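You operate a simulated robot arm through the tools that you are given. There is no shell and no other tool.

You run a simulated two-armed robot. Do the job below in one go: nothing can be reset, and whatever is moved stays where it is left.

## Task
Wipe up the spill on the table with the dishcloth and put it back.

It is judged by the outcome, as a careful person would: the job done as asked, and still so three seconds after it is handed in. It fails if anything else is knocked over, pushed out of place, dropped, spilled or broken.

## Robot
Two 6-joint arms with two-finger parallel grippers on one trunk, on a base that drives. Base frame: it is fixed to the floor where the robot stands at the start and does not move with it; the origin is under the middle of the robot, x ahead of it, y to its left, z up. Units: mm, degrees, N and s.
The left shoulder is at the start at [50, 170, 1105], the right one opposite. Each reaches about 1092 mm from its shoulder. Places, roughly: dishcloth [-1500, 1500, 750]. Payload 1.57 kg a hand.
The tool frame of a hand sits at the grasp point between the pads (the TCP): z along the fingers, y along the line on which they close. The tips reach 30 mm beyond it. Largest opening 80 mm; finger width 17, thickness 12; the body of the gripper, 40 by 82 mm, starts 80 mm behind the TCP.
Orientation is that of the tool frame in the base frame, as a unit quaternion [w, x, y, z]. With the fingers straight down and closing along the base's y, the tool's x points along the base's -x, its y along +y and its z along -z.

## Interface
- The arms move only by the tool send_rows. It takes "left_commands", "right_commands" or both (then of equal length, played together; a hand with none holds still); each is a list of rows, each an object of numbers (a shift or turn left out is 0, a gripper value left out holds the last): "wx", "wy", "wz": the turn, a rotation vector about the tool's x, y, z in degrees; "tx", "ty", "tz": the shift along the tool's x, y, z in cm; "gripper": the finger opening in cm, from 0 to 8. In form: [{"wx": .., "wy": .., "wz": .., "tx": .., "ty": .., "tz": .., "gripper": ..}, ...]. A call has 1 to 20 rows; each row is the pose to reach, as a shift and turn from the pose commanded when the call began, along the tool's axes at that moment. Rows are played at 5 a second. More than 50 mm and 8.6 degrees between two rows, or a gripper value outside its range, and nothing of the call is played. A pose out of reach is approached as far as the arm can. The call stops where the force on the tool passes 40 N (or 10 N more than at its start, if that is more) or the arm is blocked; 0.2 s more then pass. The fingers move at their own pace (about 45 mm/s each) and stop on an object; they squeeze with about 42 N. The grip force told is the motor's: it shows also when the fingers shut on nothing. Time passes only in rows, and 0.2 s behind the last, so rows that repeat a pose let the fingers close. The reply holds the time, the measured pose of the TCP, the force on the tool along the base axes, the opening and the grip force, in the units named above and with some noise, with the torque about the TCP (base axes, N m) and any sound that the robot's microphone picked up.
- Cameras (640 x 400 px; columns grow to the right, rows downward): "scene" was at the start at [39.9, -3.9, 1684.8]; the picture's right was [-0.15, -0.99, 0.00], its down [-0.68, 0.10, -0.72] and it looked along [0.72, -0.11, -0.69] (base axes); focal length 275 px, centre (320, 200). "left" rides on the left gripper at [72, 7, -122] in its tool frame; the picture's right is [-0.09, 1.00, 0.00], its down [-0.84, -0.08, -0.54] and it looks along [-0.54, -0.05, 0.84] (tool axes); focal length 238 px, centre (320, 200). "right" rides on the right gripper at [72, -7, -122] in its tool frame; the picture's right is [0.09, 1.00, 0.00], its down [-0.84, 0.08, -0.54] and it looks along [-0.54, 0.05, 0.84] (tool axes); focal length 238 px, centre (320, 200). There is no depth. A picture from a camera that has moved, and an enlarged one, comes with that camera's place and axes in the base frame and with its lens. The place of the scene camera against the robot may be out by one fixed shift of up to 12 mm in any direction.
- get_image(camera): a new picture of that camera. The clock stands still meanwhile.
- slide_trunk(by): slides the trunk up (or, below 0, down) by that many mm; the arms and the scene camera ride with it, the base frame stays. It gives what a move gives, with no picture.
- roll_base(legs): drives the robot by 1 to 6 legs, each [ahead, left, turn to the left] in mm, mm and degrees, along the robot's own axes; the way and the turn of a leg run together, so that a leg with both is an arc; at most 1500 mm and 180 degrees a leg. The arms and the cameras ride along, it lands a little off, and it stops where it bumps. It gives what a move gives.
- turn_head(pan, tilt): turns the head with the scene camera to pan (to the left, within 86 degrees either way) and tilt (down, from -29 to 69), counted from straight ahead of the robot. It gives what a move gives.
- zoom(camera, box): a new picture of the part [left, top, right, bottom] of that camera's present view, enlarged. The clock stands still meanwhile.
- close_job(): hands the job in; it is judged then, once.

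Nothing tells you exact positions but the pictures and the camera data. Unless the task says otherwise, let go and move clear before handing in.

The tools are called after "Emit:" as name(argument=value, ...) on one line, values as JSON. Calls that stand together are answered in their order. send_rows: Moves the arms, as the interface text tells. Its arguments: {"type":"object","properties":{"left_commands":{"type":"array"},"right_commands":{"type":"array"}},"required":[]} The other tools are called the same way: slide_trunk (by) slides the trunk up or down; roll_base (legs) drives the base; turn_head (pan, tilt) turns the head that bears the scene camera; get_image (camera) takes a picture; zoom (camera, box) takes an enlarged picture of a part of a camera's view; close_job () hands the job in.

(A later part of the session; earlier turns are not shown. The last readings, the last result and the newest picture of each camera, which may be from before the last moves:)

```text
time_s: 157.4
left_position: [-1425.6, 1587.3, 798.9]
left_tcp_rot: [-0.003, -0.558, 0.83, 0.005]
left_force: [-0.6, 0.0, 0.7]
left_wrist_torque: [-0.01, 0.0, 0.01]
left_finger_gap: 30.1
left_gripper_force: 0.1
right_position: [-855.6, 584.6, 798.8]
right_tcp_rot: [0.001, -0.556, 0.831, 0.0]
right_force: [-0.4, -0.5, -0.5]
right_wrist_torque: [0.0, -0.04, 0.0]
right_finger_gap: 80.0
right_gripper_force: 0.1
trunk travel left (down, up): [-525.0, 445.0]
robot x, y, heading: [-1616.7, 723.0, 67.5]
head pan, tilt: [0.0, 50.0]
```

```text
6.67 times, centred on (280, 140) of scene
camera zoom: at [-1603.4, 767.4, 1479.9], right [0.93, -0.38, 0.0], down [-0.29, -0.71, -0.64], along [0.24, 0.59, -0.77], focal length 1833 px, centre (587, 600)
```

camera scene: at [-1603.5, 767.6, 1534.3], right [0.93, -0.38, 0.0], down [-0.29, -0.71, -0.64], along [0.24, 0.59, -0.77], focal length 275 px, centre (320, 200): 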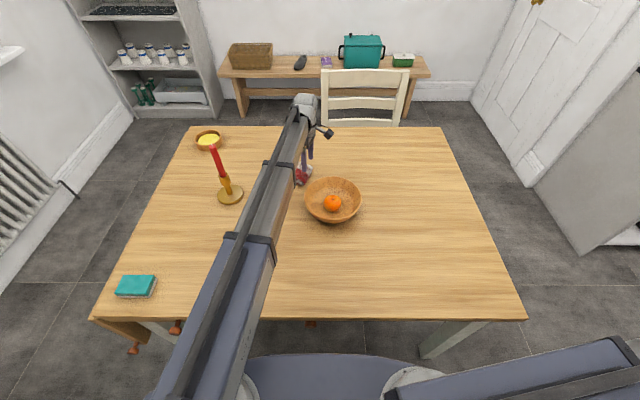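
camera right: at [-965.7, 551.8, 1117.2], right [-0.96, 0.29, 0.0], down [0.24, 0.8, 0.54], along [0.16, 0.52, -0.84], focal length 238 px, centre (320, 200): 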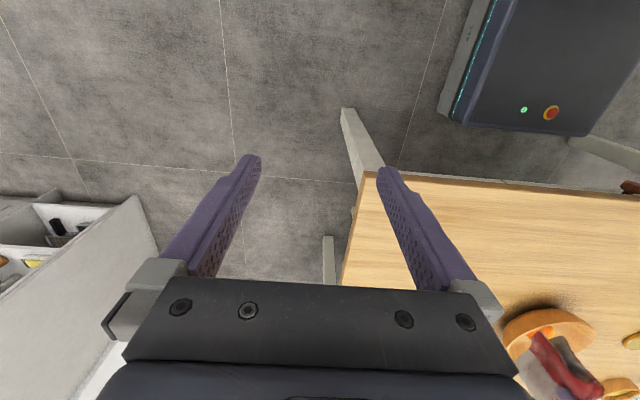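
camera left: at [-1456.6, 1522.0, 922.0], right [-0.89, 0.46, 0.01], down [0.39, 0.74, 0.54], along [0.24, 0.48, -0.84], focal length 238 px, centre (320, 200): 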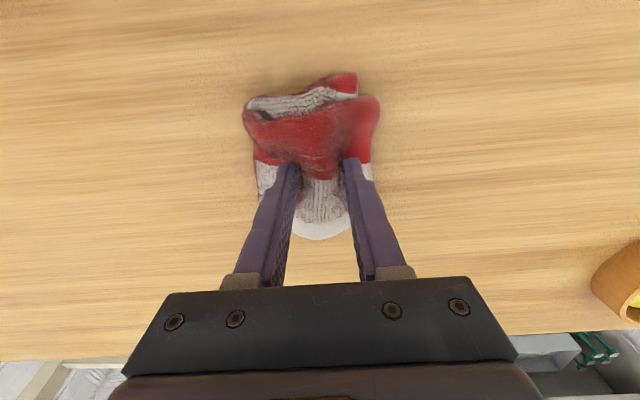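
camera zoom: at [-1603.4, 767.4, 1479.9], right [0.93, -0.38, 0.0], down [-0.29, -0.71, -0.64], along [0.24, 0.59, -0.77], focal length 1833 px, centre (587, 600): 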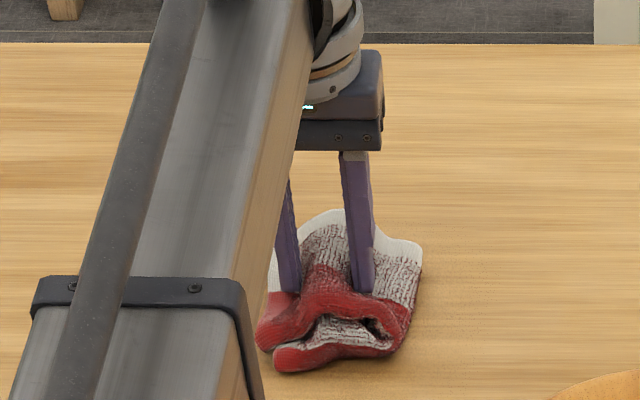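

The ridge of the top layer still stands between the fingers. I'll raise the tips about 7 mm and close on it.

Emit:
slide_trunk(by=6)

Emit:
send_rows(left_commands=[{"gripper": 2}, {"gripper": 1}, {"gripper": 0}, {"gripper": 0}, {"gripper": 0}])

Emit:
slide_trunk(by=35)

Emit:
zoom(camera="scene", box=[240, 110, 320, 170])

Emit:
get_image(camera="left")

```text
time_s: 158.0
left_position: [-1424.9, 1586.3, 805.5]
left_tcp_rot: [-0.003, -0.557, 0.83, 0.004]
left_force: [0.8, -0.3, -0.1]
left_wrist_torque: [0.01, -0.02, 0.01]
left_finger_gap: 30.6
left_gripper_force: 0.2
right_position: [-854.9, 582.7, 804.5]
right_tcp_rot: [0.0, -0.557, 0.831, 0.001]
right_force: [-0.5, -0.2, -0.2]
right_wrist_torque: [0.0, 0.02, -0.01]
right_finger_gap: 79.9
right_gripper_force: 0.0
trunk travel left (down, up): [-531.0, 439.0]
robot x, y, heading: [-1616.9, 723.2, 67.7]
head pan, tilt: [0.0, 50.0]
```

```text
time_s: 159.2
left_position: [-1425.1, 1587.2, 805.8]
left_tcp_rot: [-0.004, -0.557, 0.83, 0.004]
left_force: [-0.8, -0.5, 0.2]
left_wrist_torque: [0.02, 0.02, 0.0]
left_finger_gap: 12.6
left_gripper_force: 29.8
right_position: [-855.4, 582.7, 806.0]
right_tcp_rot: [0.0, -0.558, 0.83, 0.0]
right_force: [-0.7, 0.1, -0.5]
right_wrist_torque: [0.02, 0.02, -0.02]
right_finger_gap: 80.0
right_gripper_force: 0.1
trunk travel left (down, up): [-531.0, 439.0]
robot x, y, heading: [-1614.8, 723.9, 67.6]
head pan, tilt: [0.0, 50.0]
```

```text
time_s: 160.0
left_position: [-1426.4, 1587.4, 838.9]
left_tcp_rot: [-0.003, -0.558, 0.83, 0.004]
left_force: [-0.1, 0.3, -0.6]
left_wrist_torque: [0.0, -0.01, -0.01]
left_finger_gap: 12.6
left_gripper_force: 30.1
right_position: [-855.6, 583.8, 839.2]
right_tcp_rot: [0.0, -0.556, 0.831, 0.001]
right_force: [0.6, 1.0, 0.4]
right_wrist_torque: [-0.02, 0.02, 0.03]
right_finger_gap: 79.9
right_gripper_force: 0.0
trunk travel left (down, up): [-566.0, 404.0]
robot x, y, heading: [-1619.5, 730.5, 67.7]
head pan, tilt: [0.0, 50.0]
```

```text
6.67 times, centred on (280, 140) of scene
camera zoom: at [-1603.3, 767.6, 1520.8], right [0.93, -0.38, 0.0], down [-0.29, -0.71, -0.64], along [0.24, 0.59, -0.77], focal length 1833 px, centre (587, 600)
```

zoom: 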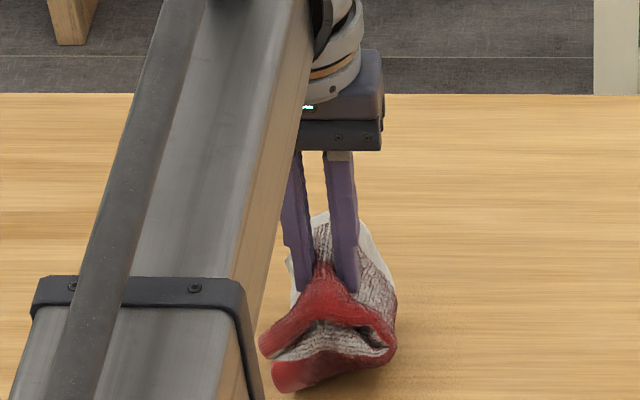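

```text
taken
camera left: at [-1456.5, 1522.2, 962.8], right [-0.89, 0.46, 0.01], down [0.39, 0.74, 0.54], along [0.24, 0.48, -0.84], focal length 238 px, centre (320, 200)
```

left: 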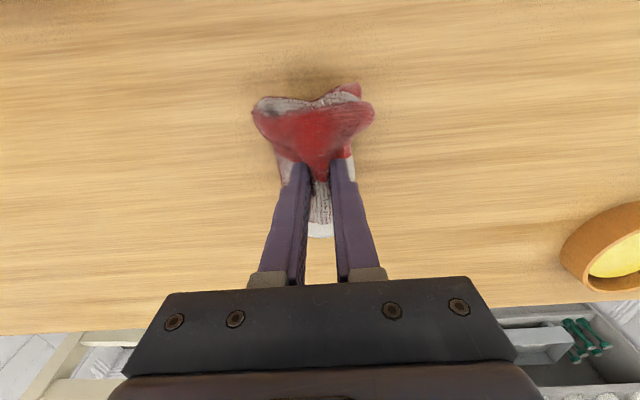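

Both layers still come along. I'll set it down and look at how the layers are offset; the bottom layer now sticks out toward me, which may let me pick up just that layer.

Emit:
send_rows(left_commands=[{"tx": 0.8, "ty": -1.2, "gripper": 0}, {"tx": 1.6, "ty": -2.4}])

Emit:
slide_trunk(by=-38)

Emit:
send_rows(left_commands=[{"gripper": 2}, {"gripper": 4}, {"gripper": 6}, {"gripper": 8}, {"gripper": 8}, {"gripper": 8}])

Emit:
slide_trunk(by=75)

Emit:
zoom(camera="left", box=[200, 60, 440, 240])

Emit:
zoom(camera="scene", box=[240, 110, 340, 190])

```text
time_s: 160.6
left_position: [-1410.0, 1562.8, 840.2]
left_tcp_rot: [-0.004, -0.559, 0.829, 0.005]
left_force: [-0.2, 0.0, -1.3]
left_wrist_torque: [0.0, 0.01, 0.01]
left_finger_gap: 12.4
left_gripper_force: 29.9
right_position: [-855.0, 583.7, 839.4]
right_tcp_rot: [0.0, -0.557, 0.83, 0.0]
right_force: [0.0, -0.5, 1.2]
right_wrist_torque: [0.02, -0.04, -0.01]
right_finger_gap: 79.8
right_gripper_force: 0.1
trunk travel left (down, up): [-566.0, 404.0]
robot x, y, heading: [-1613.7, 724.3, 67.7]
head pan, tilt: [0.0, 50.0]
```

```text
time_s: 161.4
left_position: [-1409.2, 1563.3, 803.2]
left_tcp_rot: [-0.002, -0.558, 0.83, 0.005]
left_force: [1.0, -0.3, 1.0]
left_wrist_torque: [0.0, -0.01, -0.01]
left_finger_gap: 13.1
left_gripper_force: 29.7
right_position: [-855.4, 583.5, 801.9]
right_tcp_rot: [0.0, -0.557, 0.831, 0.0]
right_force: [-0.3, 0.2, -0.2]
right_wrist_torque: [-0.03, -0.01, -0.01]
right_finger_gap: 80.2
right_gripper_force: 0.0
trunk travel left (down, up): [-528.0, 442.0]
robot x, y, heading: [-1610.4, 724.6, 67.9]
head pan, tilt: [0.0, 50.0]
```

```text
time_s: 162.8
left_position: [-1408.9, 1563.9, 802.2]
left_tcp_rot: [-0.003, -0.558, 0.83, 0.004]
left_force: [-0.2, 0.3, 0.0]
left_wrist_torque: [0.04, -0.01, -0.02]
left_finger_gap: 79.8
left_gripper_force: 0.1
right_position: [-854.6, 584.0, 801.8]
right_tcp_rot: [0.0, -0.557, 0.831, 0.0]
right_force: [-0.6, 0.4, -0.2]
right_wrist_torque: [0.01, 0.01, -0.01]
right_finger_gap: 79.9
right_gripper_force: 0.1
trunk travel left (down, up): [-528.0, 442.0]
robot x, y, heading: [-1620.2, 725.6, 67.6]
head pan, tilt: [0.0, 50.0]
```

```text
time_s: 163.9
left_position: [-1409.3, 1562.8, 876.8]
left_tcp_rot: [-0.003, -0.558, 0.83, 0.004]
left_force: [0.4, 0.4, 0.0]
left_wrist_torque: [-0.04, -0.01, -0.02]
left_finger_gap: 80.1
left_gripper_force: 0.1
right_position: [-855.6, 583.6, 876.9]
right_tcp_rot: [0.0, -0.556, 0.831, 0.0]
right_force: [-0.1, -0.5, 0.4]
right_wrist_torque: [-0.01, -0.01, 0.0]
right_finger_gap: 79.6
right_gripper_force: 0.1
trunk travel left (down, up): [-603.0, 367.0]
robot x, y, heading: [-1613.0, 724.5, 68.0]
head pan, tilt: [0.0, 50.0]
```

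```text
2.22 times, centred on (320, 150) of left
camera zoom: at [-1441.4, 1498.4, 999.8], right [-0.89, 0.46, 0.01], down [0.39, 0.74, 0.54], along [0.24, 0.48, -0.84], focal length 530 px, centre (320, 311)
```

zoom: 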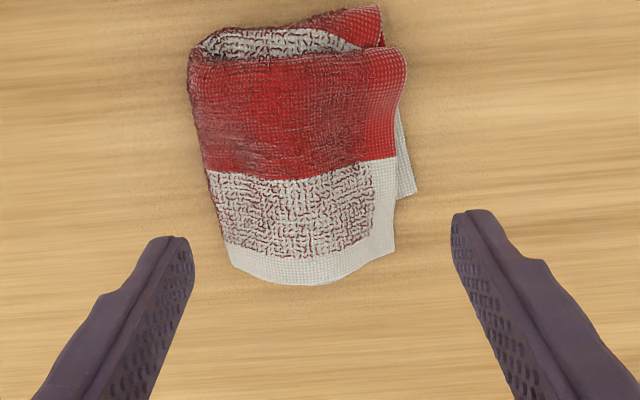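

```text
5.00 times, centred on (290, 150) of scene
camera zoom: at [-1603.3, 767.6, 1557.8], right [0.93, -0.38, 0.0], down [-0.29, -0.71, -0.64], along [0.24, 0.59, -0.77], focal length 1374 px, centre (470, 450)
```

zoom: 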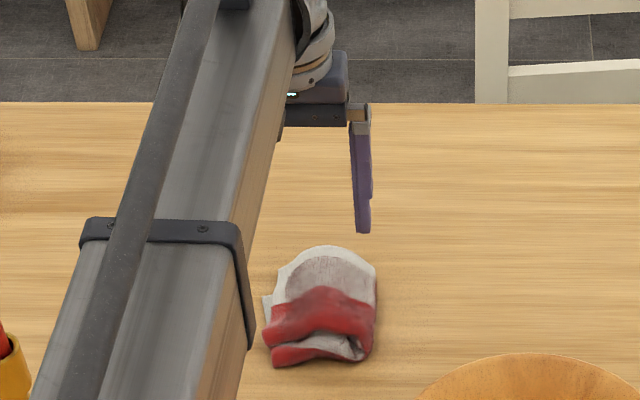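

The bottom layer's near edge sticks out by about 12–15 mm toward me. I'll pinch just that exposed strip, so lifting it lets the top half swing open.

Emit:
send_rows(left_commands=[{"tx": 2.8, "ty": 0.2, "gripper": 3.8}, {"tx": 5.6, "ty": 0.42, "gripper": 3.8}, {"tx": 5.6, "ty": 0.42, "gripper": 3.8}, {"tx": 5.6, "ty": 0.42, "gripper": 3.8}, {"tx": 5.6, "ty": 0.42, "gripper": 3.8}])

Emit:
slide_trunk(by=-70)

Emit:
get_image(camera="left")

Emit:
zoom(camera="left", box=[220, 100, 420, 260])

```text
time_s: 165.1
left_position: [-1435.1, 1512.2, 878.1]
left_tcp_rot: [-0.003, -0.558, 0.83, 0.005]
left_force: [1.1, -0.3, 0.5]
left_wrist_torque: [0.02, -0.02, 0.01]
left_finger_gap: 37.7
left_gripper_force: 0.1
right_position: [-854.9, 583.7, 877.7]
right_tcp_rot: [0.0, -0.557, 0.83, 0.0]
right_force: [-0.5, 0.6, 1.0]
right_wrist_torque: [-0.01, 0.06, -0.02]
right_finger_gap: 80.0
right_gripper_force: 0.0
trunk travel left (down, up): [-603.0, 367.0]
robot x, y, heading: [-1618.8, 724.6, 67.7]
head pan, tilt: [0.0, 50.0]
```

```text
time_s: 166.2
left_position: [-1433.2, 1513.9, 807.4]
left_tcp_rot: [-0.002, -0.558, 0.83, 0.004]
left_force: [0.3, 0.0, 0.2]
left_wrist_torque: [0.0, 0.01, 0.03]
left_finger_gap: 37.8
left_gripper_force: 0.0
right_position: [-854.7, 582.7, 807.2]
right_tcp_rot: [0.0, -0.558, 0.83, 0.001]
right_force: [0.5, -0.3, 0.1]
right_wrist_torque: [0.03, -0.01, 0.0]
right_finger_gap: 80.0
right_gripper_force: 0.1
trunk travel left (down, up): [-533.0, 437.0]
robot x, y, heading: [-1614.2, 724.4, 67.6]
head pan, tilt: [0.0, 50.0]
```

```text
taken
camera left: at [-1465.1, 1447.8, 930.0], right [-0.89, 0.46, 0.01], down [0.39, 0.74, 0.54], along [0.24, 0.48, -0.84], focal length 238 px, centre (320, 200)
```

left: 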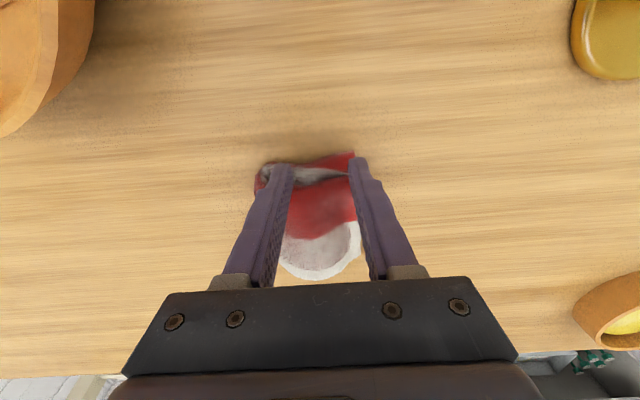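

```text
2.50 times, centred on (320, 180) of left
camera zoom: at [-1465.1, 1447.8, 930.0], right [-0.89, 0.46, 0.01], down [0.39, 0.74, 0.54], along [0.24, 0.48, -0.84], focal length 596 px, centre (320, 250)
```

zoom: 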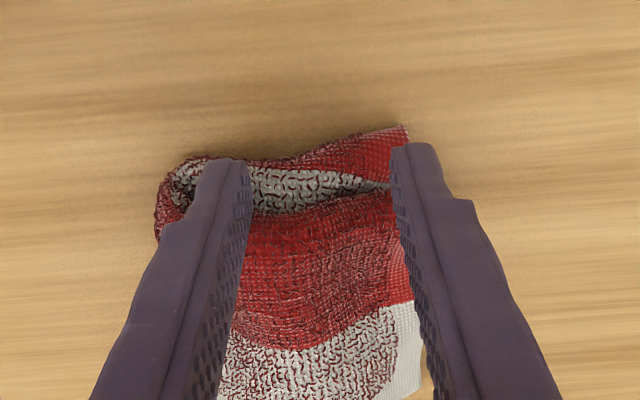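

The fingers straddle the exposed strip. I'll turn the hand about 6° to follow the strip's edge, then lower to touch.

Emit:
send_rows(left_commands=[{"wz": -3.3, "gripper": 3.8}, {"wz": -6.5, "gripper": 3.8}])

Emit:
slide_trunk(by=-18)

Emit:
slide_trunk(by=-3)

Emit:
zoom(camera="left", box=[220, 100, 420, 260])

```text
time_s: 166.8
left_position: [-1433.3, 1512.5, 807.9]
left_tcp_rot: [-0.003, -0.605, 0.797, 0.004]
left_force: [-0.7, -0.5, -0.1]
left_wrist_torque: [0.01, 0.02, 0.02]
left_finger_gap: 37.9
left_gripper_force: 0.0
right_position: [-854.7, 584.3, 807.4]
right_tcp_rot: [0.001, -0.557, 0.831, 0.0]
right_force: [-0.2, 0.1, -0.2]
right_wrist_torque: [0.01, 0.0, 0.0]
right_finger_gap: 80.0
right_gripper_force: 0.2
trunk travel left (down, up): [-533.0, 437.0]
robot x, y, heading: [-1612.9, 722.0, 67.6]
head pan, tilt: [0.0, 50.0]
```

```text
time_s: 167.4
left_position: [-1434.4, 1513.2, 789.9]
left_tcp_rot: [-0.003, -0.604, 0.797, 0.004]
left_force: [-0.6, 0.5, 1.2]
left_wrist_torque: [-0.04, -0.03, 0.02]
left_finger_gap: 37.9
left_gripper_force: 0.2
right_position: [-856.5, 583.0, 788.7]
right_tcp_rot: [0.0, -0.557, 0.83, -0.001]
right_force: [-1.2, -0.1, -0.3]
right_wrist_torque: [0.05, -0.02, 0.01]
right_finger_gap: 80.1
right_gripper_force: 0.1
trunk travel left (down, up): [-515.0, 455.0]
robot x, y, heading: [-1616.0, 724.8, 67.8]
head pan, tilt: [0.0, 50.0]
```

```text
time_s: 168.0
left_position: [-1433.3, 1512.1, 787.6]
left_tcp_rot: [-0.003, -0.604, 0.797, 0.005]
left_force: [0.0, -1.6, 3.4]
left_wrist_torque: [0.03, -0.06, -0.03]
left_finger_gap: 38.2
left_gripper_force: 0.2
right_position: [-855.3, 583.7, 786.0]
right_tcp_rot: [0.0, -0.558, 0.83, 0.0]
right_force: [-0.8, -0.7, -0.1]
right_wrist_torque: [0.0, 0.05, 0.02]
right_finger_gap: 79.8
right_gripper_force: 0.0
trunk travel left (down, up): [-512.0, 458.0]
robot x, y, heading: [-1617.7, 724.9, 68.0]
head pan, tilt: [0.0, 50.0]
```

```text
2.50 times, centred on (320, 180) of left
camera zoom: at [-1457.5, 1444.3, 909.1], right [-0.93, 0.36, 0.01], down [0.31, 0.78, 0.54], along [0.19, 0.51, -0.84], focal length 596 px, centre (320, 250)
```

zoom: 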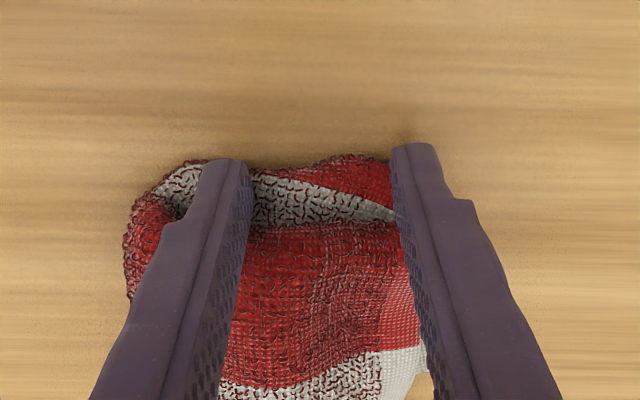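

Light contact on the exposed strip (3.4 N). Closing to pinch it, then lifting slightly.

Emit:
slide_trunk(by=-1.5)

Emit:
send_rows(left_commands=[{"gripper": 2.8}, {"gripper": 1.8}, {"gripper": 0.8}, {"gripper": 0}, {"gripper": 0}, {"gripper": 0}, {"gripper": 0}])

Emit:
zoom(camera="left", box=[220, 100, 420, 260])

Emit:
slide_trunk(by=60)

Emit:
get_image(camera="left")

Emit:
zoom(camera="scene", box=[240, 100, 340, 190])

```text
time_s: 168.5
left_position: [-1434.5, 1512.1, 785.3]
left_tcp_rot: [-0.002, -0.604, 0.797, 0.005]
left_force: [-0.1, -0.1, 8.6]
left_wrist_torque: [0.03, -0.14, -0.03]
left_finger_gap: 38.3
left_gripper_force: 0.1
right_position: [-854.3, 583.5, 784.7]
right_tcp_rot: [0.0, -0.557, 0.831, 0.001]
right_force: [0.3, -0.4, 0.6]
right_wrist_torque: [-0.02, 0.0, 0.0]
right_finger_gap: 80.2
right_gripper_force: 0.2
trunk travel left (down, up): [-510.0, 460.0]
robot x, y, heading: [-1618.5, 722.3, 67.9]
head pan, tilt: [0.0, 50.0]
```

```text
time_s: 170.1
left_position: [-1433.9, 1511.3, 786.9]
left_tcp_rot: [-0.003, -0.604, 0.797, 0.005]
left_force: [1.7, -0.8, 10.7]
left_wrist_torque: [0.05, -0.15, 0.0]
left_finger_gap: 7.7
left_gripper_force: 26.6
right_position: [-855.0, 582.7, 784.4]
right_tcp_rot: [0.0, -0.557, 0.831, 0.0]
right_force: [-0.3, -0.8, 0.4]
right_wrist_torque: [-0.04, 0.02, -0.01]
right_finger_gap: 80.1
right_gripper_force: 0.0
trunk travel left (down, up): [-510.0, 460.0]
robot x, y, heading: [-1613.4, 723.2, 67.7]
head pan, tilt: [0.0, 50.0]
```

```text
2.50 times, centred on (320, 180) of left
camera zoom: at [-1457.4, 1443.8, 908.0], right [-0.93, 0.36, 0.01], down [0.31, 0.78, 0.54], along [0.19, 0.51, -0.84], focal length 596 px, centre (320, 250)
```

zoom: 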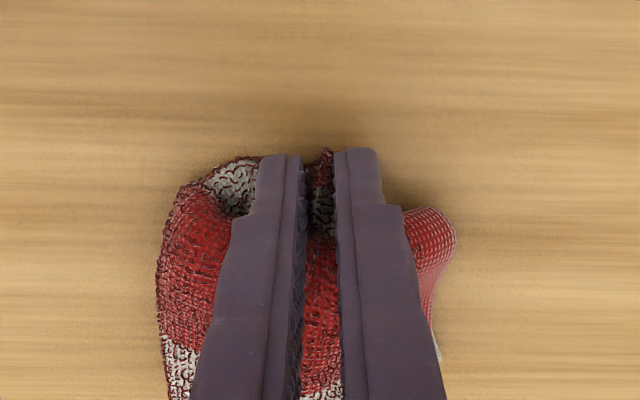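

```text
time_s: 171.1
left_position: [-1433.2, 1512.2, 845.6]
left_tcp_rot: [-0.004, -0.604, 0.797, 0.004]
left_force: [-0.3, -0.6, 0.6]
left_wrist_torque: [0.0, -0.01, 0.02]
left_finger_gap: 6.2
left_gripper_force: 25.6
right_position: [-855.9, 584.0, 843.4]
right_tcp_rot: [0.0, -0.557, 0.83, 0.001]
right_force: [0.3, 0.3, -0.5]
right_wrist_torque: [0.03, 0.01, 0.01]
right_finger_gap: 80.2
right_gripper_force: 0.1
trunk travel left (down, up): [-570.0, 400.0]
robot x, y, heading: [-1616.5, 725.1, 67.9]
head pan, tilt: [0.0, 50.0]
```

```text
taken
camera left: at [-1457.3, 1444.7, 967.2], right [-0.93, 0.36, 0.01], down [0.31, 0.78, 0.54], along [0.19, 0.51, -0.84], focal length 238 px, centre (320, 200)
```

left: 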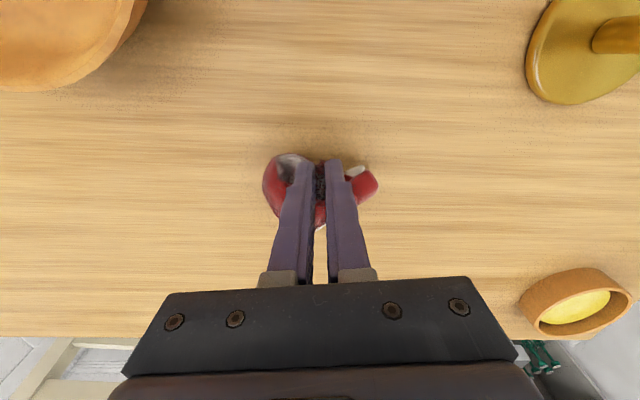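

```text
4.44 times, centred on (290, 145) of scene
camera zoom: at [-1603.3, 767.6, 1525.3], right [0.93, -0.38, 0.0], down [-0.29, -0.71, -0.64], along [0.24, 0.59, -0.77], focal length 1222 px, centre (453, 444)
```

zoom: 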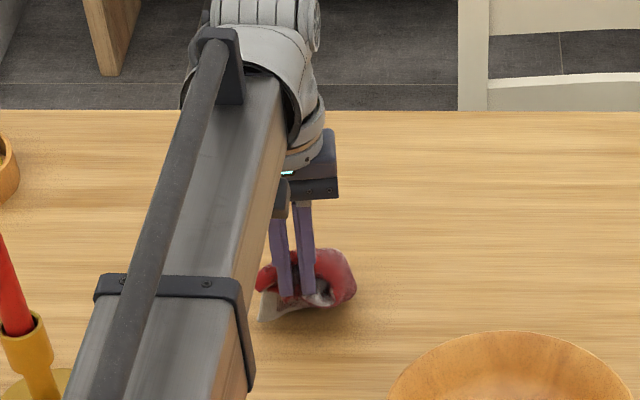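

The grip is thin (6 mm), so only one layer is held. Lifting higher to let the other half swing open.

Emit:
slide_trunk(by=90)

Emit:
get_image(camera="left")

Emit:
zoom(camera="scene", box=[240, 100, 340, 200])

```text
time_s: 172.3
left_position: [-1434.0, 1513.0, 935.1]
left_tcp_rot: [-0.003, -0.604, 0.797, 0.004]
left_force: [-0.4, 0.2, 0.4]
left_wrist_torque: [0.0, 0.07, 0.05]
left_finger_gap: 6.6
left_gripper_force: 25.7
right_position: [-856.2, 583.0, 934.8]
right_tcp_rot: [0.0, -0.557, 0.831, 0.0]
right_force: [-0.4, -0.8, 0.4]
right_wrist_torque: [0.02, 0.0, 0.0]
right_finger_gap: 79.9
right_gripper_force: 0.0
trunk travel left (down, up): [-660.0, 310.0]
robot x, y, heading: [-1616.1, 721.2, 67.6]
head pan, tilt: [0.0, 50.0]
```

```text
taken
camera left: at [-1457.3, 1444.7, 1057.2], right [-0.93, 0.36, 0.01], down [0.31, 0.78, 0.54], along [0.19, 0.51, -0.84], focal length 238 px, centre (320, 200)
```

left: 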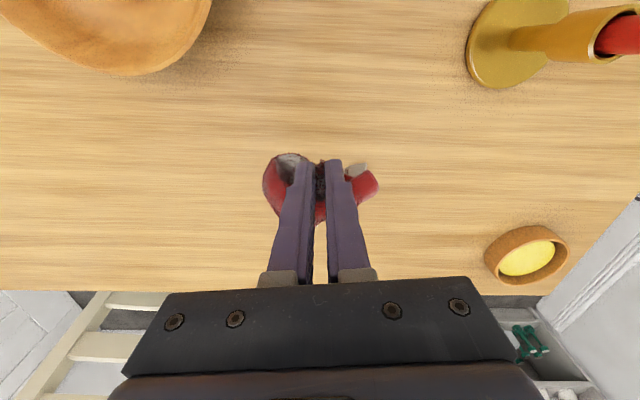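

```text
4.00 times, centred on (290, 150) of scene
camera zoom: at [-1603.3, 767.6, 1615.3], right [0.93, -0.38, 0.0], down [-0.29, -0.71, -0.64], along [0.24, 0.59, -0.77], focal length 1100 px, centre (440, 400)
```

zoom: 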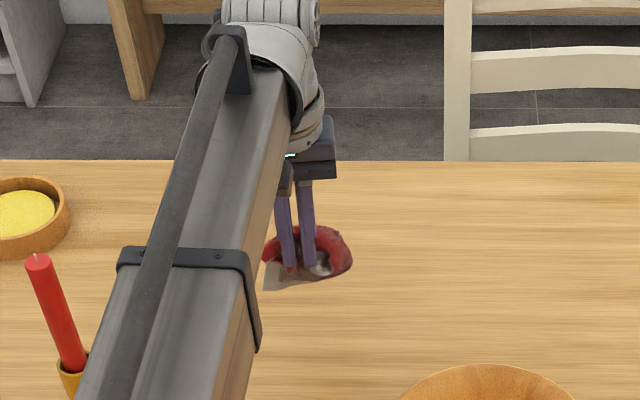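

The cloth hangs like a tube, with the other half wrapped behind, hinged at the right. I'll move right, let the bottom just touch the table, then sweep left so friction swings the loose half open.

Emit:
send_rows(left_commands=[{"ty": -3.3, "gripper": 0}, {"ty": -6.7}, {"ty": -6.7}])

Emit:
slide_trunk(by=-68)

Emit:
zoom(camera="scene", box=[240, 90, 360, 190])

Emit:
send_rows(left_commands=[{"ty": 2, "gripper": 0}, {"ty": 4}, {"ty": 6}, {"ty": 8}])

Emit:
zoom(camera="scene", box=[240, 90, 360, 190])

Emit:
get_image(camera="left")

```text
time_s: 173.1
left_position: [-1369.5, 1495.6, 933.7]
left_tcp_rot: [-0.003, -0.605, 0.797, 0.005]
left_force: [-0.5, -0.4, -1.1]
left_wrist_torque: [0.02, 0.01, 0.02]
left_finger_gap: 6.2
left_gripper_force: 26.0
right_position: [-856.3, 583.7, 935.0]
right_tcp_rot: [0.0, -0.556, 0.831, 0.0]
right_force: [-0.1, -0.5, -0.2]
right_wrist_torque: [-0.02, -0.01, -0.01]
right_finger_gap: 80.1
right_gripper_force: 0.0
trunk travel left (down, up): [-660.0, 310.0]
robot x, y, heading: [-1619.3, 729.6, 67.6]
head pan, tilt: [0.0, 50.0]
```

```text
time_s: 174.2
left_position: [-1370.5, 1496.2, 866.8]
left_tcp_rot: [-0.003, -0.604, 0.797, 0.004]
left_force: [0.9, -0.3, -0.1]
left_wrist_torque: [0.03, 0.03, 0.03]
left_finger_gap: 6.3
left_gripper_force: 26.0
right_position: [-854.9, 583.3, 868.2]
right_tcp_rot: [0.0, -0.558, 0.83, -0.001]
right_force: [0.2, 0.6, -0.1]
right_wrist_torque: [0.03, -0.01, -0.03]
right_finger_gap: 79.9
right_gripper_force: 0.0
trunk travel left (down, up): [-592.0, 378.0]
robot x, y, heading: [-1616.7, 727.6, 67.8]
head pan, tilt: [0.0, 50.0]
```

```text
4.00 times, centred on (300, 140) of scene
camera zoom: at [-1603.5, 767.5, 1547.4], right [0.93, -0.38, 0.0], down [-0.29, -0.71, -0.64], along [0.24, 0.59, -0.77], focal length 1100 px, centre (400, 440)
```

zoom: 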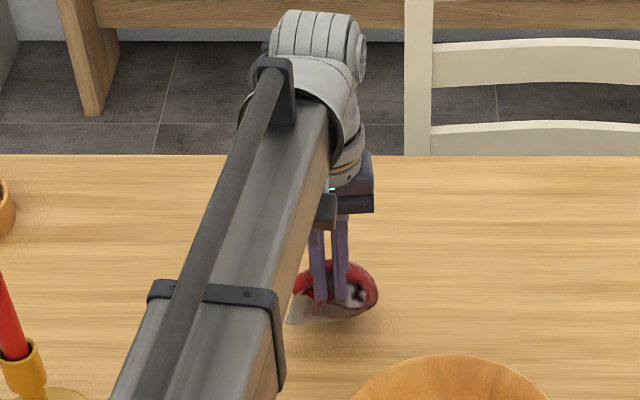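

```text
time_s: 175.2
left_position: [-1445.5, 1516.7, 866.6]
left_tcp_rot: [-0.003, -0.604, 0.797, 0.004]
left_force: [-0.2, -0.2, -1.1]
left_wrist_torque: [0.01, 0.01, 0.05]
left_finger_gap: 6.2
left_gripper_force: 25.6
right_position: [-854.3, 583.6, 867.8]
right_tcp_rot: [0.0, -0.557, 0.831, -0.001]
right_force: [0.5, -0.1, 1.2]
right_wrist_torque: [-0.01, 0.0, 0.0]
right_finger_gap: 79.8
right_gripper_force: 0.0
trunk travel left (down, up): [-592.0, 378.0]
robot x, y, heading: [-1615.7, 724.1, 67.9]
head pan, tilt: [0.0, 50.0]
```

```text
4.00 times, centred on (300, 140) of scene
camera zoom: at [-1603.6, 767.6, 1547.4], right [0.93, -0.38, 0.0], down [-0.29, -0.71, -0.64], along [0.24, 0.59, -0.77], focal length 1100 px, centre (400, 440)
```

zoom: 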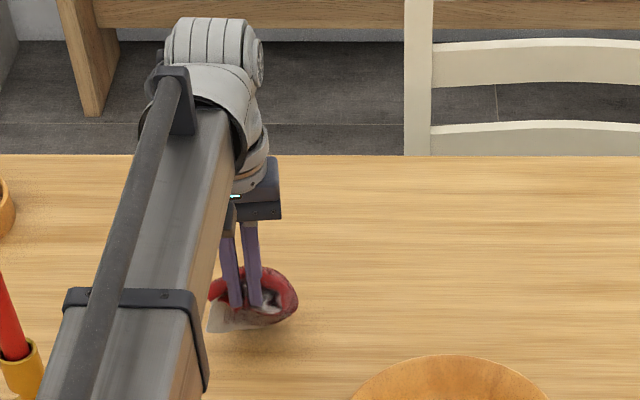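

```text
taken
camera left: at [-1469.7, 1448.7, 989.3], right [-0.93, 0.36, 0.01], down [0.31, 0.78, 0.54], along [0.19, 0.51, -0.84], focal length 238 px, centre (320, 200)
```

left: 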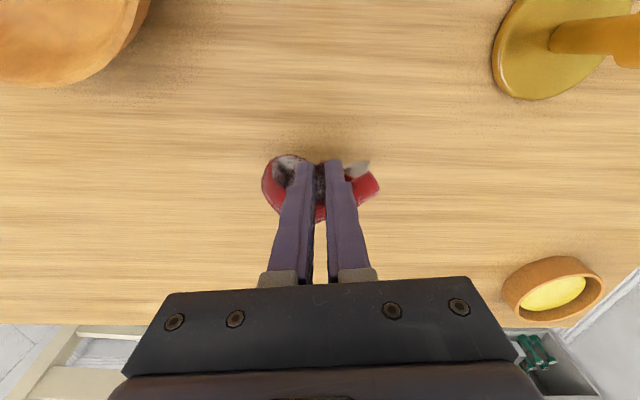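

It barely touched. I'll lower 22 mm more and sweep again.

Emit:
send_rows(left_commands=[{"ty": -3, "gripper": 0}, {"ty": -6}, {"ty": -6}])

Emit:
slide_trunk(by=-26)

Emit:
send_rows(left_commands=[{"ty": 2, "gripper": 0}, {"ty": 4}, {"ty": 6}, {"ty": 8}])

Emit:
zoom(camera="scene", box=[240, 90, 360, 190])

Emit:
get_image(camera="left")

```text
time_s: 176.0
left_position: [-1387.2, 1501.6, 866.6]
left_tcp_rot: [-0.003, -0.605, 0.796, 0.004]
left_force: [-0.8, -0.7, -0.5]
left_wrist_torque: [0.01, 0.03, -0.02]
left_finger_gap: 6.3
left_gripper_force: 26.2
right_position: [-855.0, 582.8, 866.9]
right_tcp_rot: [0.0, -0.557, 0.831, 0.0]
right_force: [-0.3, 0.3, 0.3]
right_wrist_torque: [0.0, -0.01, 0.03]
right_finger_gap: 80.1
right_gripper_force: 0.1
trunk travel left (down, up): [-592.0, 378.0]
robot x, y, heading: [-1614.8, 722.3, 67.7]
head pan, tilt: [0.0, 50.0]
```

```text
time_s: 176.7
left_position: [-1389.3, 1501.0, 841.2]
left_tcp_rot: [-0.004, -0.604, 0.797, 0.004]
left_force: [1.1, 0.1, 0.8]
left_wrist_torque: [0.02, 0.04, 0.01]
left_finger_gap: 6.1
left_gripper_force: 26.1
right_position: [-855.2, 584.1, 840.6]
right_tcp_rot: [0.001, -0.557, 0.831, 0.0]
right_force: [0.0, 0.3, 0.2]
right_wrist_torque: [0.0, -0.01, 0.0]
right_finger_gap: 80.3
right_gripper_force: 0.0
trunk travel left (down, up): [-566.0, 404.0]
robot x, y, heading: [-1617.4, 723.2, 67.7]
head pan, tilt: [0.0, 50.0]
```

```text
time_s: 177.7
left_position: [-1464.6, 1523.8, 840.4]
left_tcp_rot: [-0.003, -0.604, 0.797, 0.004]
left_force: [0.6, 0.9, -0.1]
left_wrist_torque: [-0.02, 0.0, -0.03]
left_finger_gap: 6.4
left_gripper_force: 25.9
right_position: [-855.7, 584.0, 841.2]
right_tcp_rot: [0.001, -0.557, 0.831, 0.0]
right_force: [0.1, 0.1, 0.0]
right_wrist_torque: [0.02, 0.01, 0.01]
right_finger_gap: 80.2
right_gripper_force: 0.0
trunk travel left (down, up): [-566.0, 404.0]
robot x, y, heading: [-1614.9, 724.0, 67.7]
head pan, tilt: [0.0, 50.0]
```

```text
4.00 times, centred on (300, 140) of scene
camera zoom: at [-1603.6, 767.6, 1521.4], right [0.93, -0.38, 0.0], down [-0.29, -0.71, -0.64], along [0.24, 0.59, -0.77], focal length 1100 px, centre (400, 440)
```

zoom: 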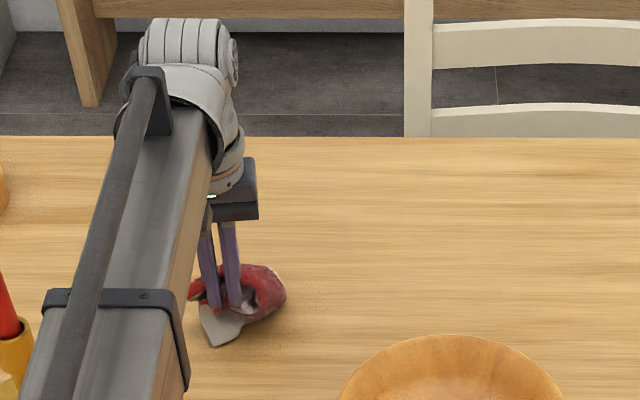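

```text
taken
camera left: at [-1487.6, 1455.4, 963.3], right [-0.93, 0.36, 0.01], down [0.31, 0.78, 0.54], along [0.19, 0.51, -0.84], focal length 238 px, centre (320, 200)
```

left: 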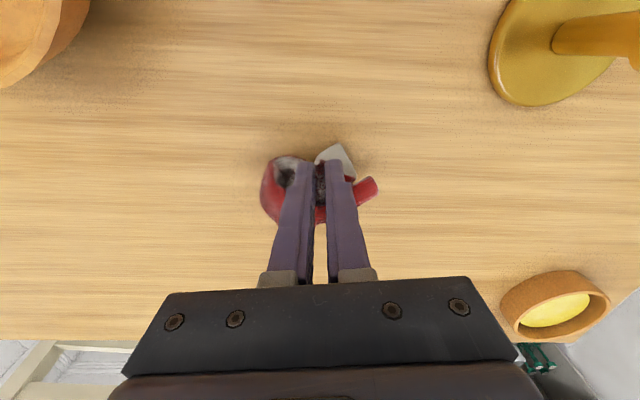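

I'll try sweeping toward me first — the loose half is on the far side, so it should lag behind and swing open — and then to the left.

Emit:
slide_trunk(by=30)

Emit:
send_rows(left_commands=[{"ty": -3, "gripper": 0}, {"ty": -6}, {"ty": -6}])

Emit:
slide_trunk(by=-34)

Emit:
send_rows(left_commands=[{"tx": 2, "gripper": 0}, {"tx": 4}, {"tx": 6}, {"tx": 8}, {"tx": 9}])

Emit:
zoom(camera="scene", box=[240, 90, 360, 190])

Emit:
get_image(camera="left")

```text
time_s: 178.5
left_position: [-1463.8, 1522.1, 871.0]
left_tcp_rot: [-0.004, -0.604, 0.797, 0.004]
left_force: [0.4, 0.7, -0.3]
left_wrist_torque: [-0.01, 0.03, -0.01]
left_finger_gap: 6.0
left_gripper_force: 26.1
right_position: [-855.9, 584.9, 871.4]
right_tcp_rot: [-0.001, -0.557, 0.831, 0.0]
right_force: [0.2, 0.7, -0.3]
right_wrist_torque: [-0.02, -0.01, -0.03]
right_finger_gap: 79.8
right_gripper_force: 0.1
trunk travel left (down, up): [-596.0, 374.0]
robot x, y, heading: [-1619.5, 726.0, 67.4]
head pan, tilt: [0.0, 50.0]
```

```text
time_s: 179.3
left_position: [-1404.8, 1508.0, 870.5]
left_tcp_rot: [-0.002, -0.605, 0.796, 0.004]
left_force: [0.3, 0.0, -0.3]
left_wrist_torque: [0.0, 0.0, 0.04]
left_finger_gap: 6.2
left_gripper_force: 26.2
right_position: [-856.0, 583.2, 871.1]
right_tcp_rot: [-0.001, -0.557, 0.83, 0.0]
right_force: [1.0, 0.1, -0.3]
right_wrist_torque: [-0.01, 0.0, 0.01]
right_finger_gap: 79.9
right_gripper_force: 0.1
trunk travel left (down, up): [-596.0, 374.0]
robot x, y, heading: [-1613.0, 723.8, 67.8]
head pan, tilt: [0.0, 50.0]
```

```text
time_s: 180.1
left_position: [-1405.0, 1509.0, 836.2]
left_tcp_rot: [-0.003, -0.604, 0.797, 0.004]
left_force: [0.2, -0.4, -0.5]
left_wrist_torque: [0.0, 0.01, 0.0]
left_finger_gap: 6.3
left_gripper_force: 25.9
right_position: [-855.7, 582.8, 837.4]
right_tcp_rot: [0.0, -0.557, 0.83, 0.0]
right_force: [-1.3, 0.3, 0.1]
right_wrist_torque: [-0.01, -0.02, -0.03]
right_finger_gap: 79.6
right_gripper_force: 0.0
trunk travel left (down, up): [-562.0, 408.0]
robot x, y, heading: [-1616.3, 725.6, 67.6]
head pan, tilt: [0.0, 50.0]
```

```text
time_s: 181.2
left_position: [-1430.6, 1422.2, 837.0]
left_tcp_rot: [-0.003, -0.604, 0.797, 0.004]
left_force: [0.2, 0.1, 0.3]
left_wrist_torque: [-0.03, 0.01, 0.04]
left_finger_gap: 6.3
left_gripper_force: 25.9
right_position: [-855.8, 583.9, 837.8]
right_tcp_rot: [0.0, -0.558, 0.83, 0.0]
right_force: [-0.5, 0.6, 0.7]
right_wrist_torque: [0.01, -0.01, 0.01]
right_finger_gap: 80.0
right_gripper_force: 0.2
trunk travel left (down, up): [-562.0, 408.0]
robot x, y, heading: [-1617.7, 724.5, 67.8]
head pan, tilt: [0.0, 50.0]
```

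```text
4.00 times, centred on (300, 140) of scene
camera zoom: at [-1603.4, 767.5, 1517.4], right [0.93, -0.38, 0.0], down [-0.29, -0.71, -0.64], along [0.24, 0.59, -0.77], focal length 1100 px, centre (400, 440)
```

zoom: 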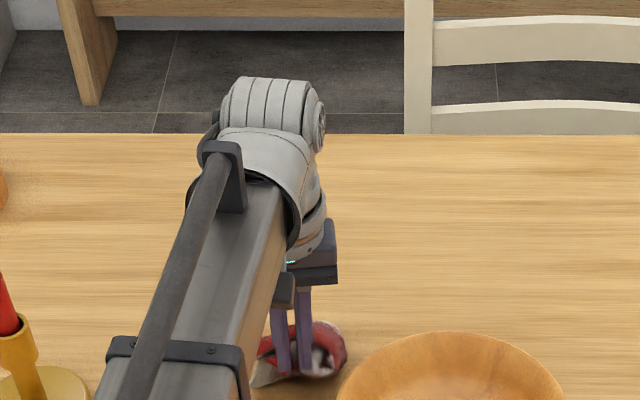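

```text
taken
camera left: at [-1453.7, 1353.3, 959.3], right [-0.93, 0.36, 0.01], down [0.31, 0.78, 0.54], along [0.19, 0.51, -0.84], focal length 238 px, centre (320, 200)
```

left: 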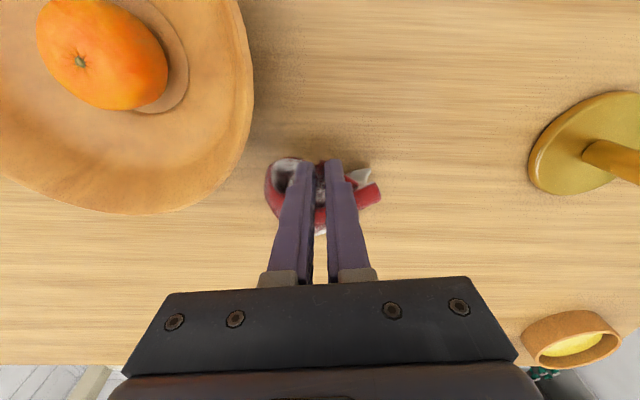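

I'll make one more tidy attempt: lay it back down at its place while shifting left a little, so the bottom layer's end becomes exposed for a clean pick.

Emit:
slide_trunk(by=40)

Emit:
send_rows(left_commands=[{"tx": -4, "gripper": 0}, {"tx": -8}, {"tx": -12}, {"tx": -16}, {"tx": -17}, {"tx": -17}])

Emit:
slide_trunk(by=-38)

Emit:
send_rows(left_commands=[{"ty": 1.5, "gripper": 0}, {"ty": 3.5}])

Emit:
slide_trunk(by=-14)

Emit:
send_rows(left_commands=[{"tx": 1.5, "ty": 0.4, "gripper": 0}, {"tx": 3, "ty": 0.8}])

Emit:
slide_trunk(by=-14)

Emit:
send_rows(left_commands=[{"tx": 1.5, "ty": 0.2, "gripper": 0}, {"tx": 3, "ty": 0.4}])

Emit:
get_image(camera="left")

Emit:
zoom(camera="scene", box=[240, 90, 360, 190])

```text
time_s: 182.1
left_position: [-1428.5, 1421.2, 876.1]
left_tcp_rot: [-0.003, -0.604, 0.797, 0.004]
left_force: [0.2, 0.8, -0.2]
left_wrist_torque: [0.04, 0.01, 0.05]
left_finger_gap: 6.2
left_gripper_force: 25.8
right_position: [-854.8, 583.6, 876.9]
right_tcp_rot: [-0.001, -0.557, 0.831, -0.001]
right_force: [-0.6, 0.0, -0.5]
right_wrist_torque: [0.01, 0.03, 0.0]
right_finger_gap: 79.9
right_gripper_force: 0.1
trunk travel left (down, up): [-602.0, 368.0]
robot x, y, heading: [-1623.0, 721.9, 67.7]
head pan, tilt: [0.0, 50.0]
```

```text
time_s: 183.5
left_position: [-1384.5, 1585.9, 876.4]
left_tcp_rot: [-0.003, -0.604, 0.797, 0.005]
left_force: [0.2, 0.4, -1.0]
left_wrist_torque: [-0.02, 0.01, 0.01]
left_finger_gap: 6.3
left_gripper_force: 26.5
right_position: [-854.7, 583.8, 877.2]
right_tcp_rot: [0.001, -0.557, 0.83, -0.001]
right_force: [1.1, -0.1, 0.0]
right_wrist_torque: [0.03, 0.0, -0.03]
right_finger_gap: 80.0
right_gripper_force: 0.0
trunk travel left (down, up): [-602.0, 368.0]
robot x, y, heading: [-1614.9, 725.9, 67.5]
head pan, tilt: [0.0, 50.0]
```

```text
time_s: 184.3
left_position: [-1385.2, 1585.7, 838.6]
left_tcp_rot: [-0.003, -0.604, 0.797, 0.004]
left_force: [0.2, 0.3, 1.0]
left_wrist_torque: [-0.01, -0.03, 0.02]
left_finger_gap: 6.2
left_gripper_force: 26.1
right_position: [-856.7, 583.2, 839.4]
right_tcp_rot: [0.0, -0.557, 0.83, 0.001]
right_force: [0.1, 0.0, 0.4]
right_wrist_torque: [0.01, 0.02, -0.01]
right_finger_gap: 79.6
right_gripper_force: 0.1
trunk travel left (down, up): [-564.0, 406.0]
robot x, y, heading: [-1615.3, 721.0, 67.7]
head pan, tilt: [0.0, 50.0]
```

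```text
time_s: 184.9
left_position: [-1419.2, 1596.2, 840.0]
left_tcp_rot: [-0.004, -0.604, 0.797, 0.004]
left_force: [-0.3, 0.1, 0.4]
left_wrist_torque: [0.02, 0.02, 0.03]
left_finger_gap: 6.1
left_gripper_force: 26.1
right_position: [-856.0, 582.5, 838.4]
right_tcp_rot: [-0.001, -0.557, 0.831, -0.001]
right_force: [1.0, 0.4, -0.3]
right_wrist_torque: [0.01, -0.03, -0.02]
right_finger_gap: 79.9
right_gripper_force: 0.0
trunk travel left (down, up): [-564.0, 406.0]
robot x, y, heading: [-1616.9, 723.2, 67.8]
head pan, tilt: [0.0, 50.0]
```

```text
time_s: 185.5
left_position: [-1420.0, 1595.6, 824.3]
left_tcp_rot: [-0.004, -0.604, 0.797, 0.004]
left_force: [0.2, 0.4, 0.2]
left_wrist_torque: [0.0, 0.0, 0.02]
left_finger_gap: 6.2
left_gripper_force: 26.2
right_position: [-856.0, 583.9, 824.2]
right_tcp_rot: [0.0, -0.557, 0.831, 0.0]
right_force: [-0.9, 0.8, 0.0]
right_wrist_torque: [0.02, -0.03, 0.0]
right_finger_gap: 80.0
right_gripper_force: 0.0
trunk travel left (down, up): [-550.0, 420.0]
robot x, y, heading: [-1615.4, 724.9, 67.8]
head pan, tilt: [0.0, 50.0]
```

```text
time_s: 186.1
left_position: [-1435.9, 1568.7, 825.4]
left_tcp_rot: [-0.003, -0.604, 0.797, 0.004]
left_force: [0.6, -0.1, 0.2]
left_wrist_torque: [0.0, 0.02, 0.04]
left_finger_gap: 6.1
left_gripper_force: 26.2
right_position: [-855.7, 583.1, 824.5]
right_tcp_rot: [0.0, -0.557, 0.83, 0.0]
right_force: [-0.4, 0.6, 0.6]
right_wrist_torque: [0.0, 0.01, -0.01]
right_finger_gap: 79.9
right_gripper_force: 0.1
trunk travel left (down, up): [-550.0, 420.0]
robot x, y, heading: [-1615.2, 726.2, 67.7]
head pan, tilt: [0.0, 50.0]
```

```text
time_s: 186.7
left_position: [-1435.7, 1567.6, 811.7]
left_tcp_rot: [-0.004, -0.605, 0.796, 0.004]
left_force: [-0.3, -0.6, -0.1]
left_wrist_torque: [0.0, 0.02, 0.02]
left_finger_gap: 6.1
left_gripper_force: 25.8
right_position: [-855.7, 583.9, 810.8]
right_tcp_rot: [0.0, -0.557, 0.831, -0.001]
right_force: [0.0, -0.9, -0.1]
right_wrist_torque: [0.0, 0.02, 0.04]
right_finger_gap: 80.1
right_gripper_force: 0.2
trunk travel left (down, up): [-536.0, 434.0]
robot x, y, heading: [-1615.5, 725.0, 67.6]
head pan, tilt: [0.0, 50.0]
```

```text
time_s: 187.3
left_position: [-1448.0, 1542.4, 810.3]
left_tcp_rot: [-0.004, -0.603, 0.797, 0.005]
left_force: [0.2, -0.2, -0.8]
left_wrist_torque: [-0.01, 0.01, 0.0]
left_finger_gap: 6.0
left_gripper_force: 26.2
right_position: [-855.5, 582.8, 811.1]
right_tcp_rot: [0.0, -0.557, 0.831, 0.0]
right_force: [0.3, 0.4, 0.5]
right_wrist_torque: [-0.02, -0.01, -0.03]
right_finger_gap: 80.0
right_gripper_force: 0.0
trunk travel left (down, up): [-536.0, 434.0]
robot x, y, heading: [-1615.0, 724.7, 67.8]
head pan, tilt: [0.0, 50.0]
```

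```text
taken
camera left: at [-1471.6, 1473.4, 933.4], right [-0.93, 0.36, 0.01], down [0.31, 0.78, 0.54], along [0.19, 0.51, -0.84], focal length 238 px, centre (320, 200)
```

left: 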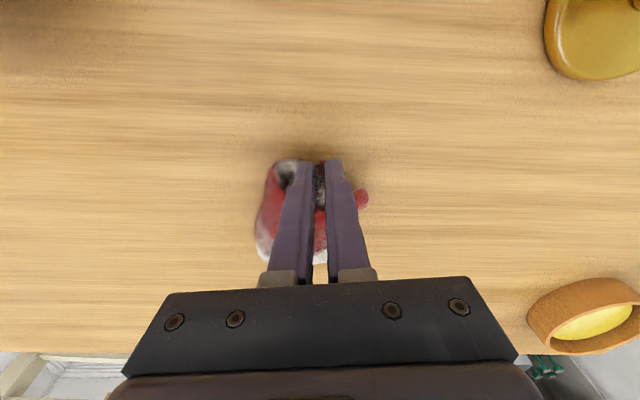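

```text
4.00 times, centred on (300, 140) of scene
camera zoom: at [-1603.5, 767.4, 1491.4], right [0.93, -0.38, 0.0], down [-0.29, -0.71, -0.64], along [0.24, 0.59, -0.77], focal length 1100 px, centre (400, 440)
```

zoom: 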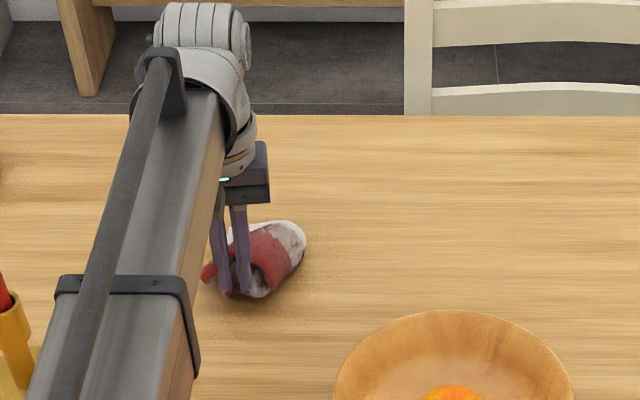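

The cloth now trails back to the right. I'll finish laying it: a bit more toward me, lower, and release.

Emit:
slide_trunk(by=-12)

Emit:
send_rows(left_commands=[{"tx": 1, "ty": 0.3, "gripper": 0}, {"tx": 2, "ty": 0.6, "gripper": 0}])

Emit:
slide_trunk(by=-8)

Emit:
send_rows(left_commands=[{"gripper": 2}, {"gripper": 4}, {"gripper": 6}, {"gripper": 8}, {"gripper": 8}, {"gripper": 8}])

Emit:
slide_trunk(by=85)

Emit:
get_image(camera="left")

Emit:
zoom(camera="left", box=[200, 100, 440, 280])

```text
time_s: 187.9
left_position: [-1447.6, 1542.9, 799.2]
left_tcp_rot: [-0.003, -0.604, 0.797, 0.005]
left_force: [0.1, -0.3, 0.3]
left_wrist_torque: [0.02, 0.02, 0.03]
left_finger_gap: 6.3
left_gripper_force: 26.0
right_position: [-855.0, 584.5, 798.6]
right_tcp_rot: [0.0, -0.556, 0.831, 0.0]
right_force: [-0.5, -0.2, 0.4]
right_wrist_torque: [0.02, -0.02, 0.0]
right_finger_gap: 79.9
right_gripper_force: 0.1
trunk travel left (down, up): [-524.0, 446.0]
robot x, y, heading: [-1612.7, 722.4, 67.6]
head pan, tilt: [0.0, 50.0]
```

```text
time_s: 188.5
left_position: [-1459.1, 1523.4, 799.8]
left_tcp_rot: [-0.003, -0.604, 0.797, 0.004]
left_force: [-0.9, 0.4, 0.4]
left_wrist_torque: [-0.02, -0.03, 0.03]
left_finger_gap: 6.0
left_gripper_force: 26.4
right_position: [-856.1, 584.3, 798.5]
right_tcp_rot: [0.0, -0.557, 0.83, 0.0]
right_force: [0.5, 0.3, -0.3]
right_wrist_torque: [-0.03, -0.02, -0.02]
right_finger_gap: 79.9
right_gripper_force: 0.1
trunk travel left (down, up): [-524.0, 446.0]
robot x, y, heading: [-1618.7, 721.3, 67.8]
head pan, tilt: [0.0, 50.0]
```

```text
time_s: 189.1
left_position: [-1458.5, 1523.9, 790.7]
left_tcp_rot: [-0.003, -0.604, 0.797, 0.004]
left_force: [0.2, 0.5, 0.7]
left_wrist_torque: [0.01, 0.01, 0.02]
left_finger_gap: 6.0
left_gripper_force: 26.7
right_position: [-855.7, 583.1, 791.1]
right_tcp_rot: [0.0, -0.557, 0.831, 0.0]
right_force: [-0.4, 0.1, 0.0]
right_wrist_torque: [0.04, 0.02, -0.01]
right_finger_gap: 80.2
right_gripper_force: 0.0
trunk travel left (down, up): [-516.0, 454.0]
robot x, y, heading: [-1618.0, 724.0, 67.7]
head pan, tilt: [0.0, 50.0]
```

```text
time_s: 190.5
left_position: [-1460.0, 1523.8, 791.0]
left_tcp_rot: [-0.004, -0.604, 0.797, 0.005]
left_force: [0.5, 0.8, 0.1]
left_wrist_torque: [0.01, 0.0, 0.0]
left_finger_gap: 79.9
left_gripper_force: 0.0
right_position: [-855.3, 583.6, 790.7]
right_tcp_rot: [0.0, -0.557, 0.83, 0.0]
right_force: [0.6, 0.4, -0.3]
right_wrist_torque: [-0.02, 0.02, 0.02]
right_finger_gap: 80.0
right_gripper_force: 0.0
trunk travel left (down, up): [-516.0, 454.0]
robot x, y, heading: [-1617.4, 725.6, 67.8]
head pan, tilt: [0.0, 50.0]
```

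```text
time_s: 191.7
left_position: [-1458.9, 1523.0, 875.6]
left_tcp_rot: [-0.004, -0.604, 0.797, 0.004]
left_force: [-0.4, -0.8, 0.5]
left_wrist_torque: [0.01, -0.01, -0.02]
left_finger_gap: 80.0
left_gripper_force: 0.1
right_position: [-855.6, 583.4, 875.3]
right_tcp_rot: [0.0, -0.557, 0.831, 0.0]
right_force: [1.1, 0.7, 0.2]
right_wrist_torque: [0.0, -0.01, 0.0]
right_finger_gap: 80.0
right_gripper_force: 0.0
trunk travel left (down, up): [-601.0, 369.0]
robot x, y, heading: [-1613.6, 724.2, 67.7]
head pan, tilt: [0.0, 50.0]
```

```text
taken
camera left: at [-1482.8, 1455.5, 998.2], right [-0.93, 0.36, 0.01], down [0.31, 0.78, 0.54], along [0.19, 0.51, -0.84], focal length 238 px, centre (320, 200)
```

left: 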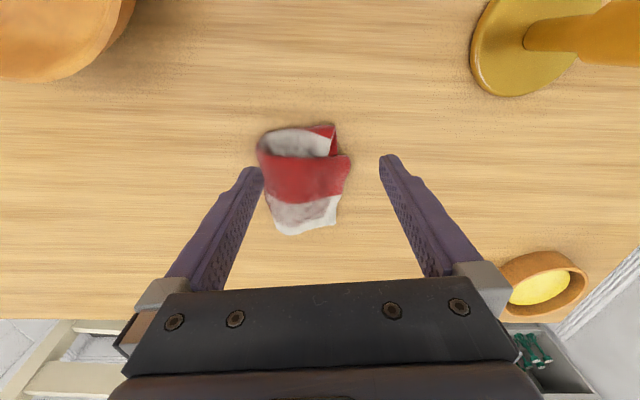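

```text
2.22 times, centred on (320, 190) of left
camera zoom: at [-1482.8, 1455.5, 998.2], right [-0.93, 0.36, 0.01], down [0.31, 0.78, 0.54], along [0.19, 0.51, -0.84], focal length 530 px, centre (320, 222)
```

zoom: 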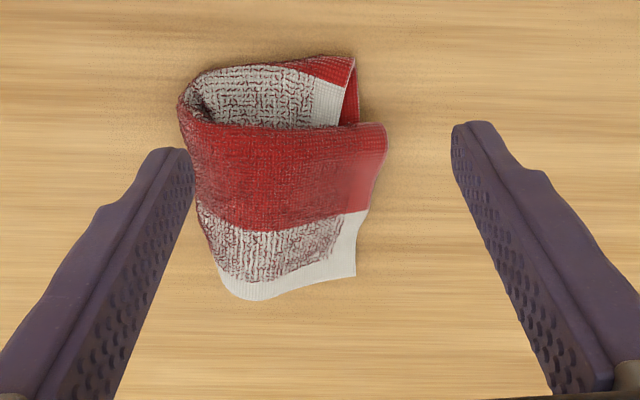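

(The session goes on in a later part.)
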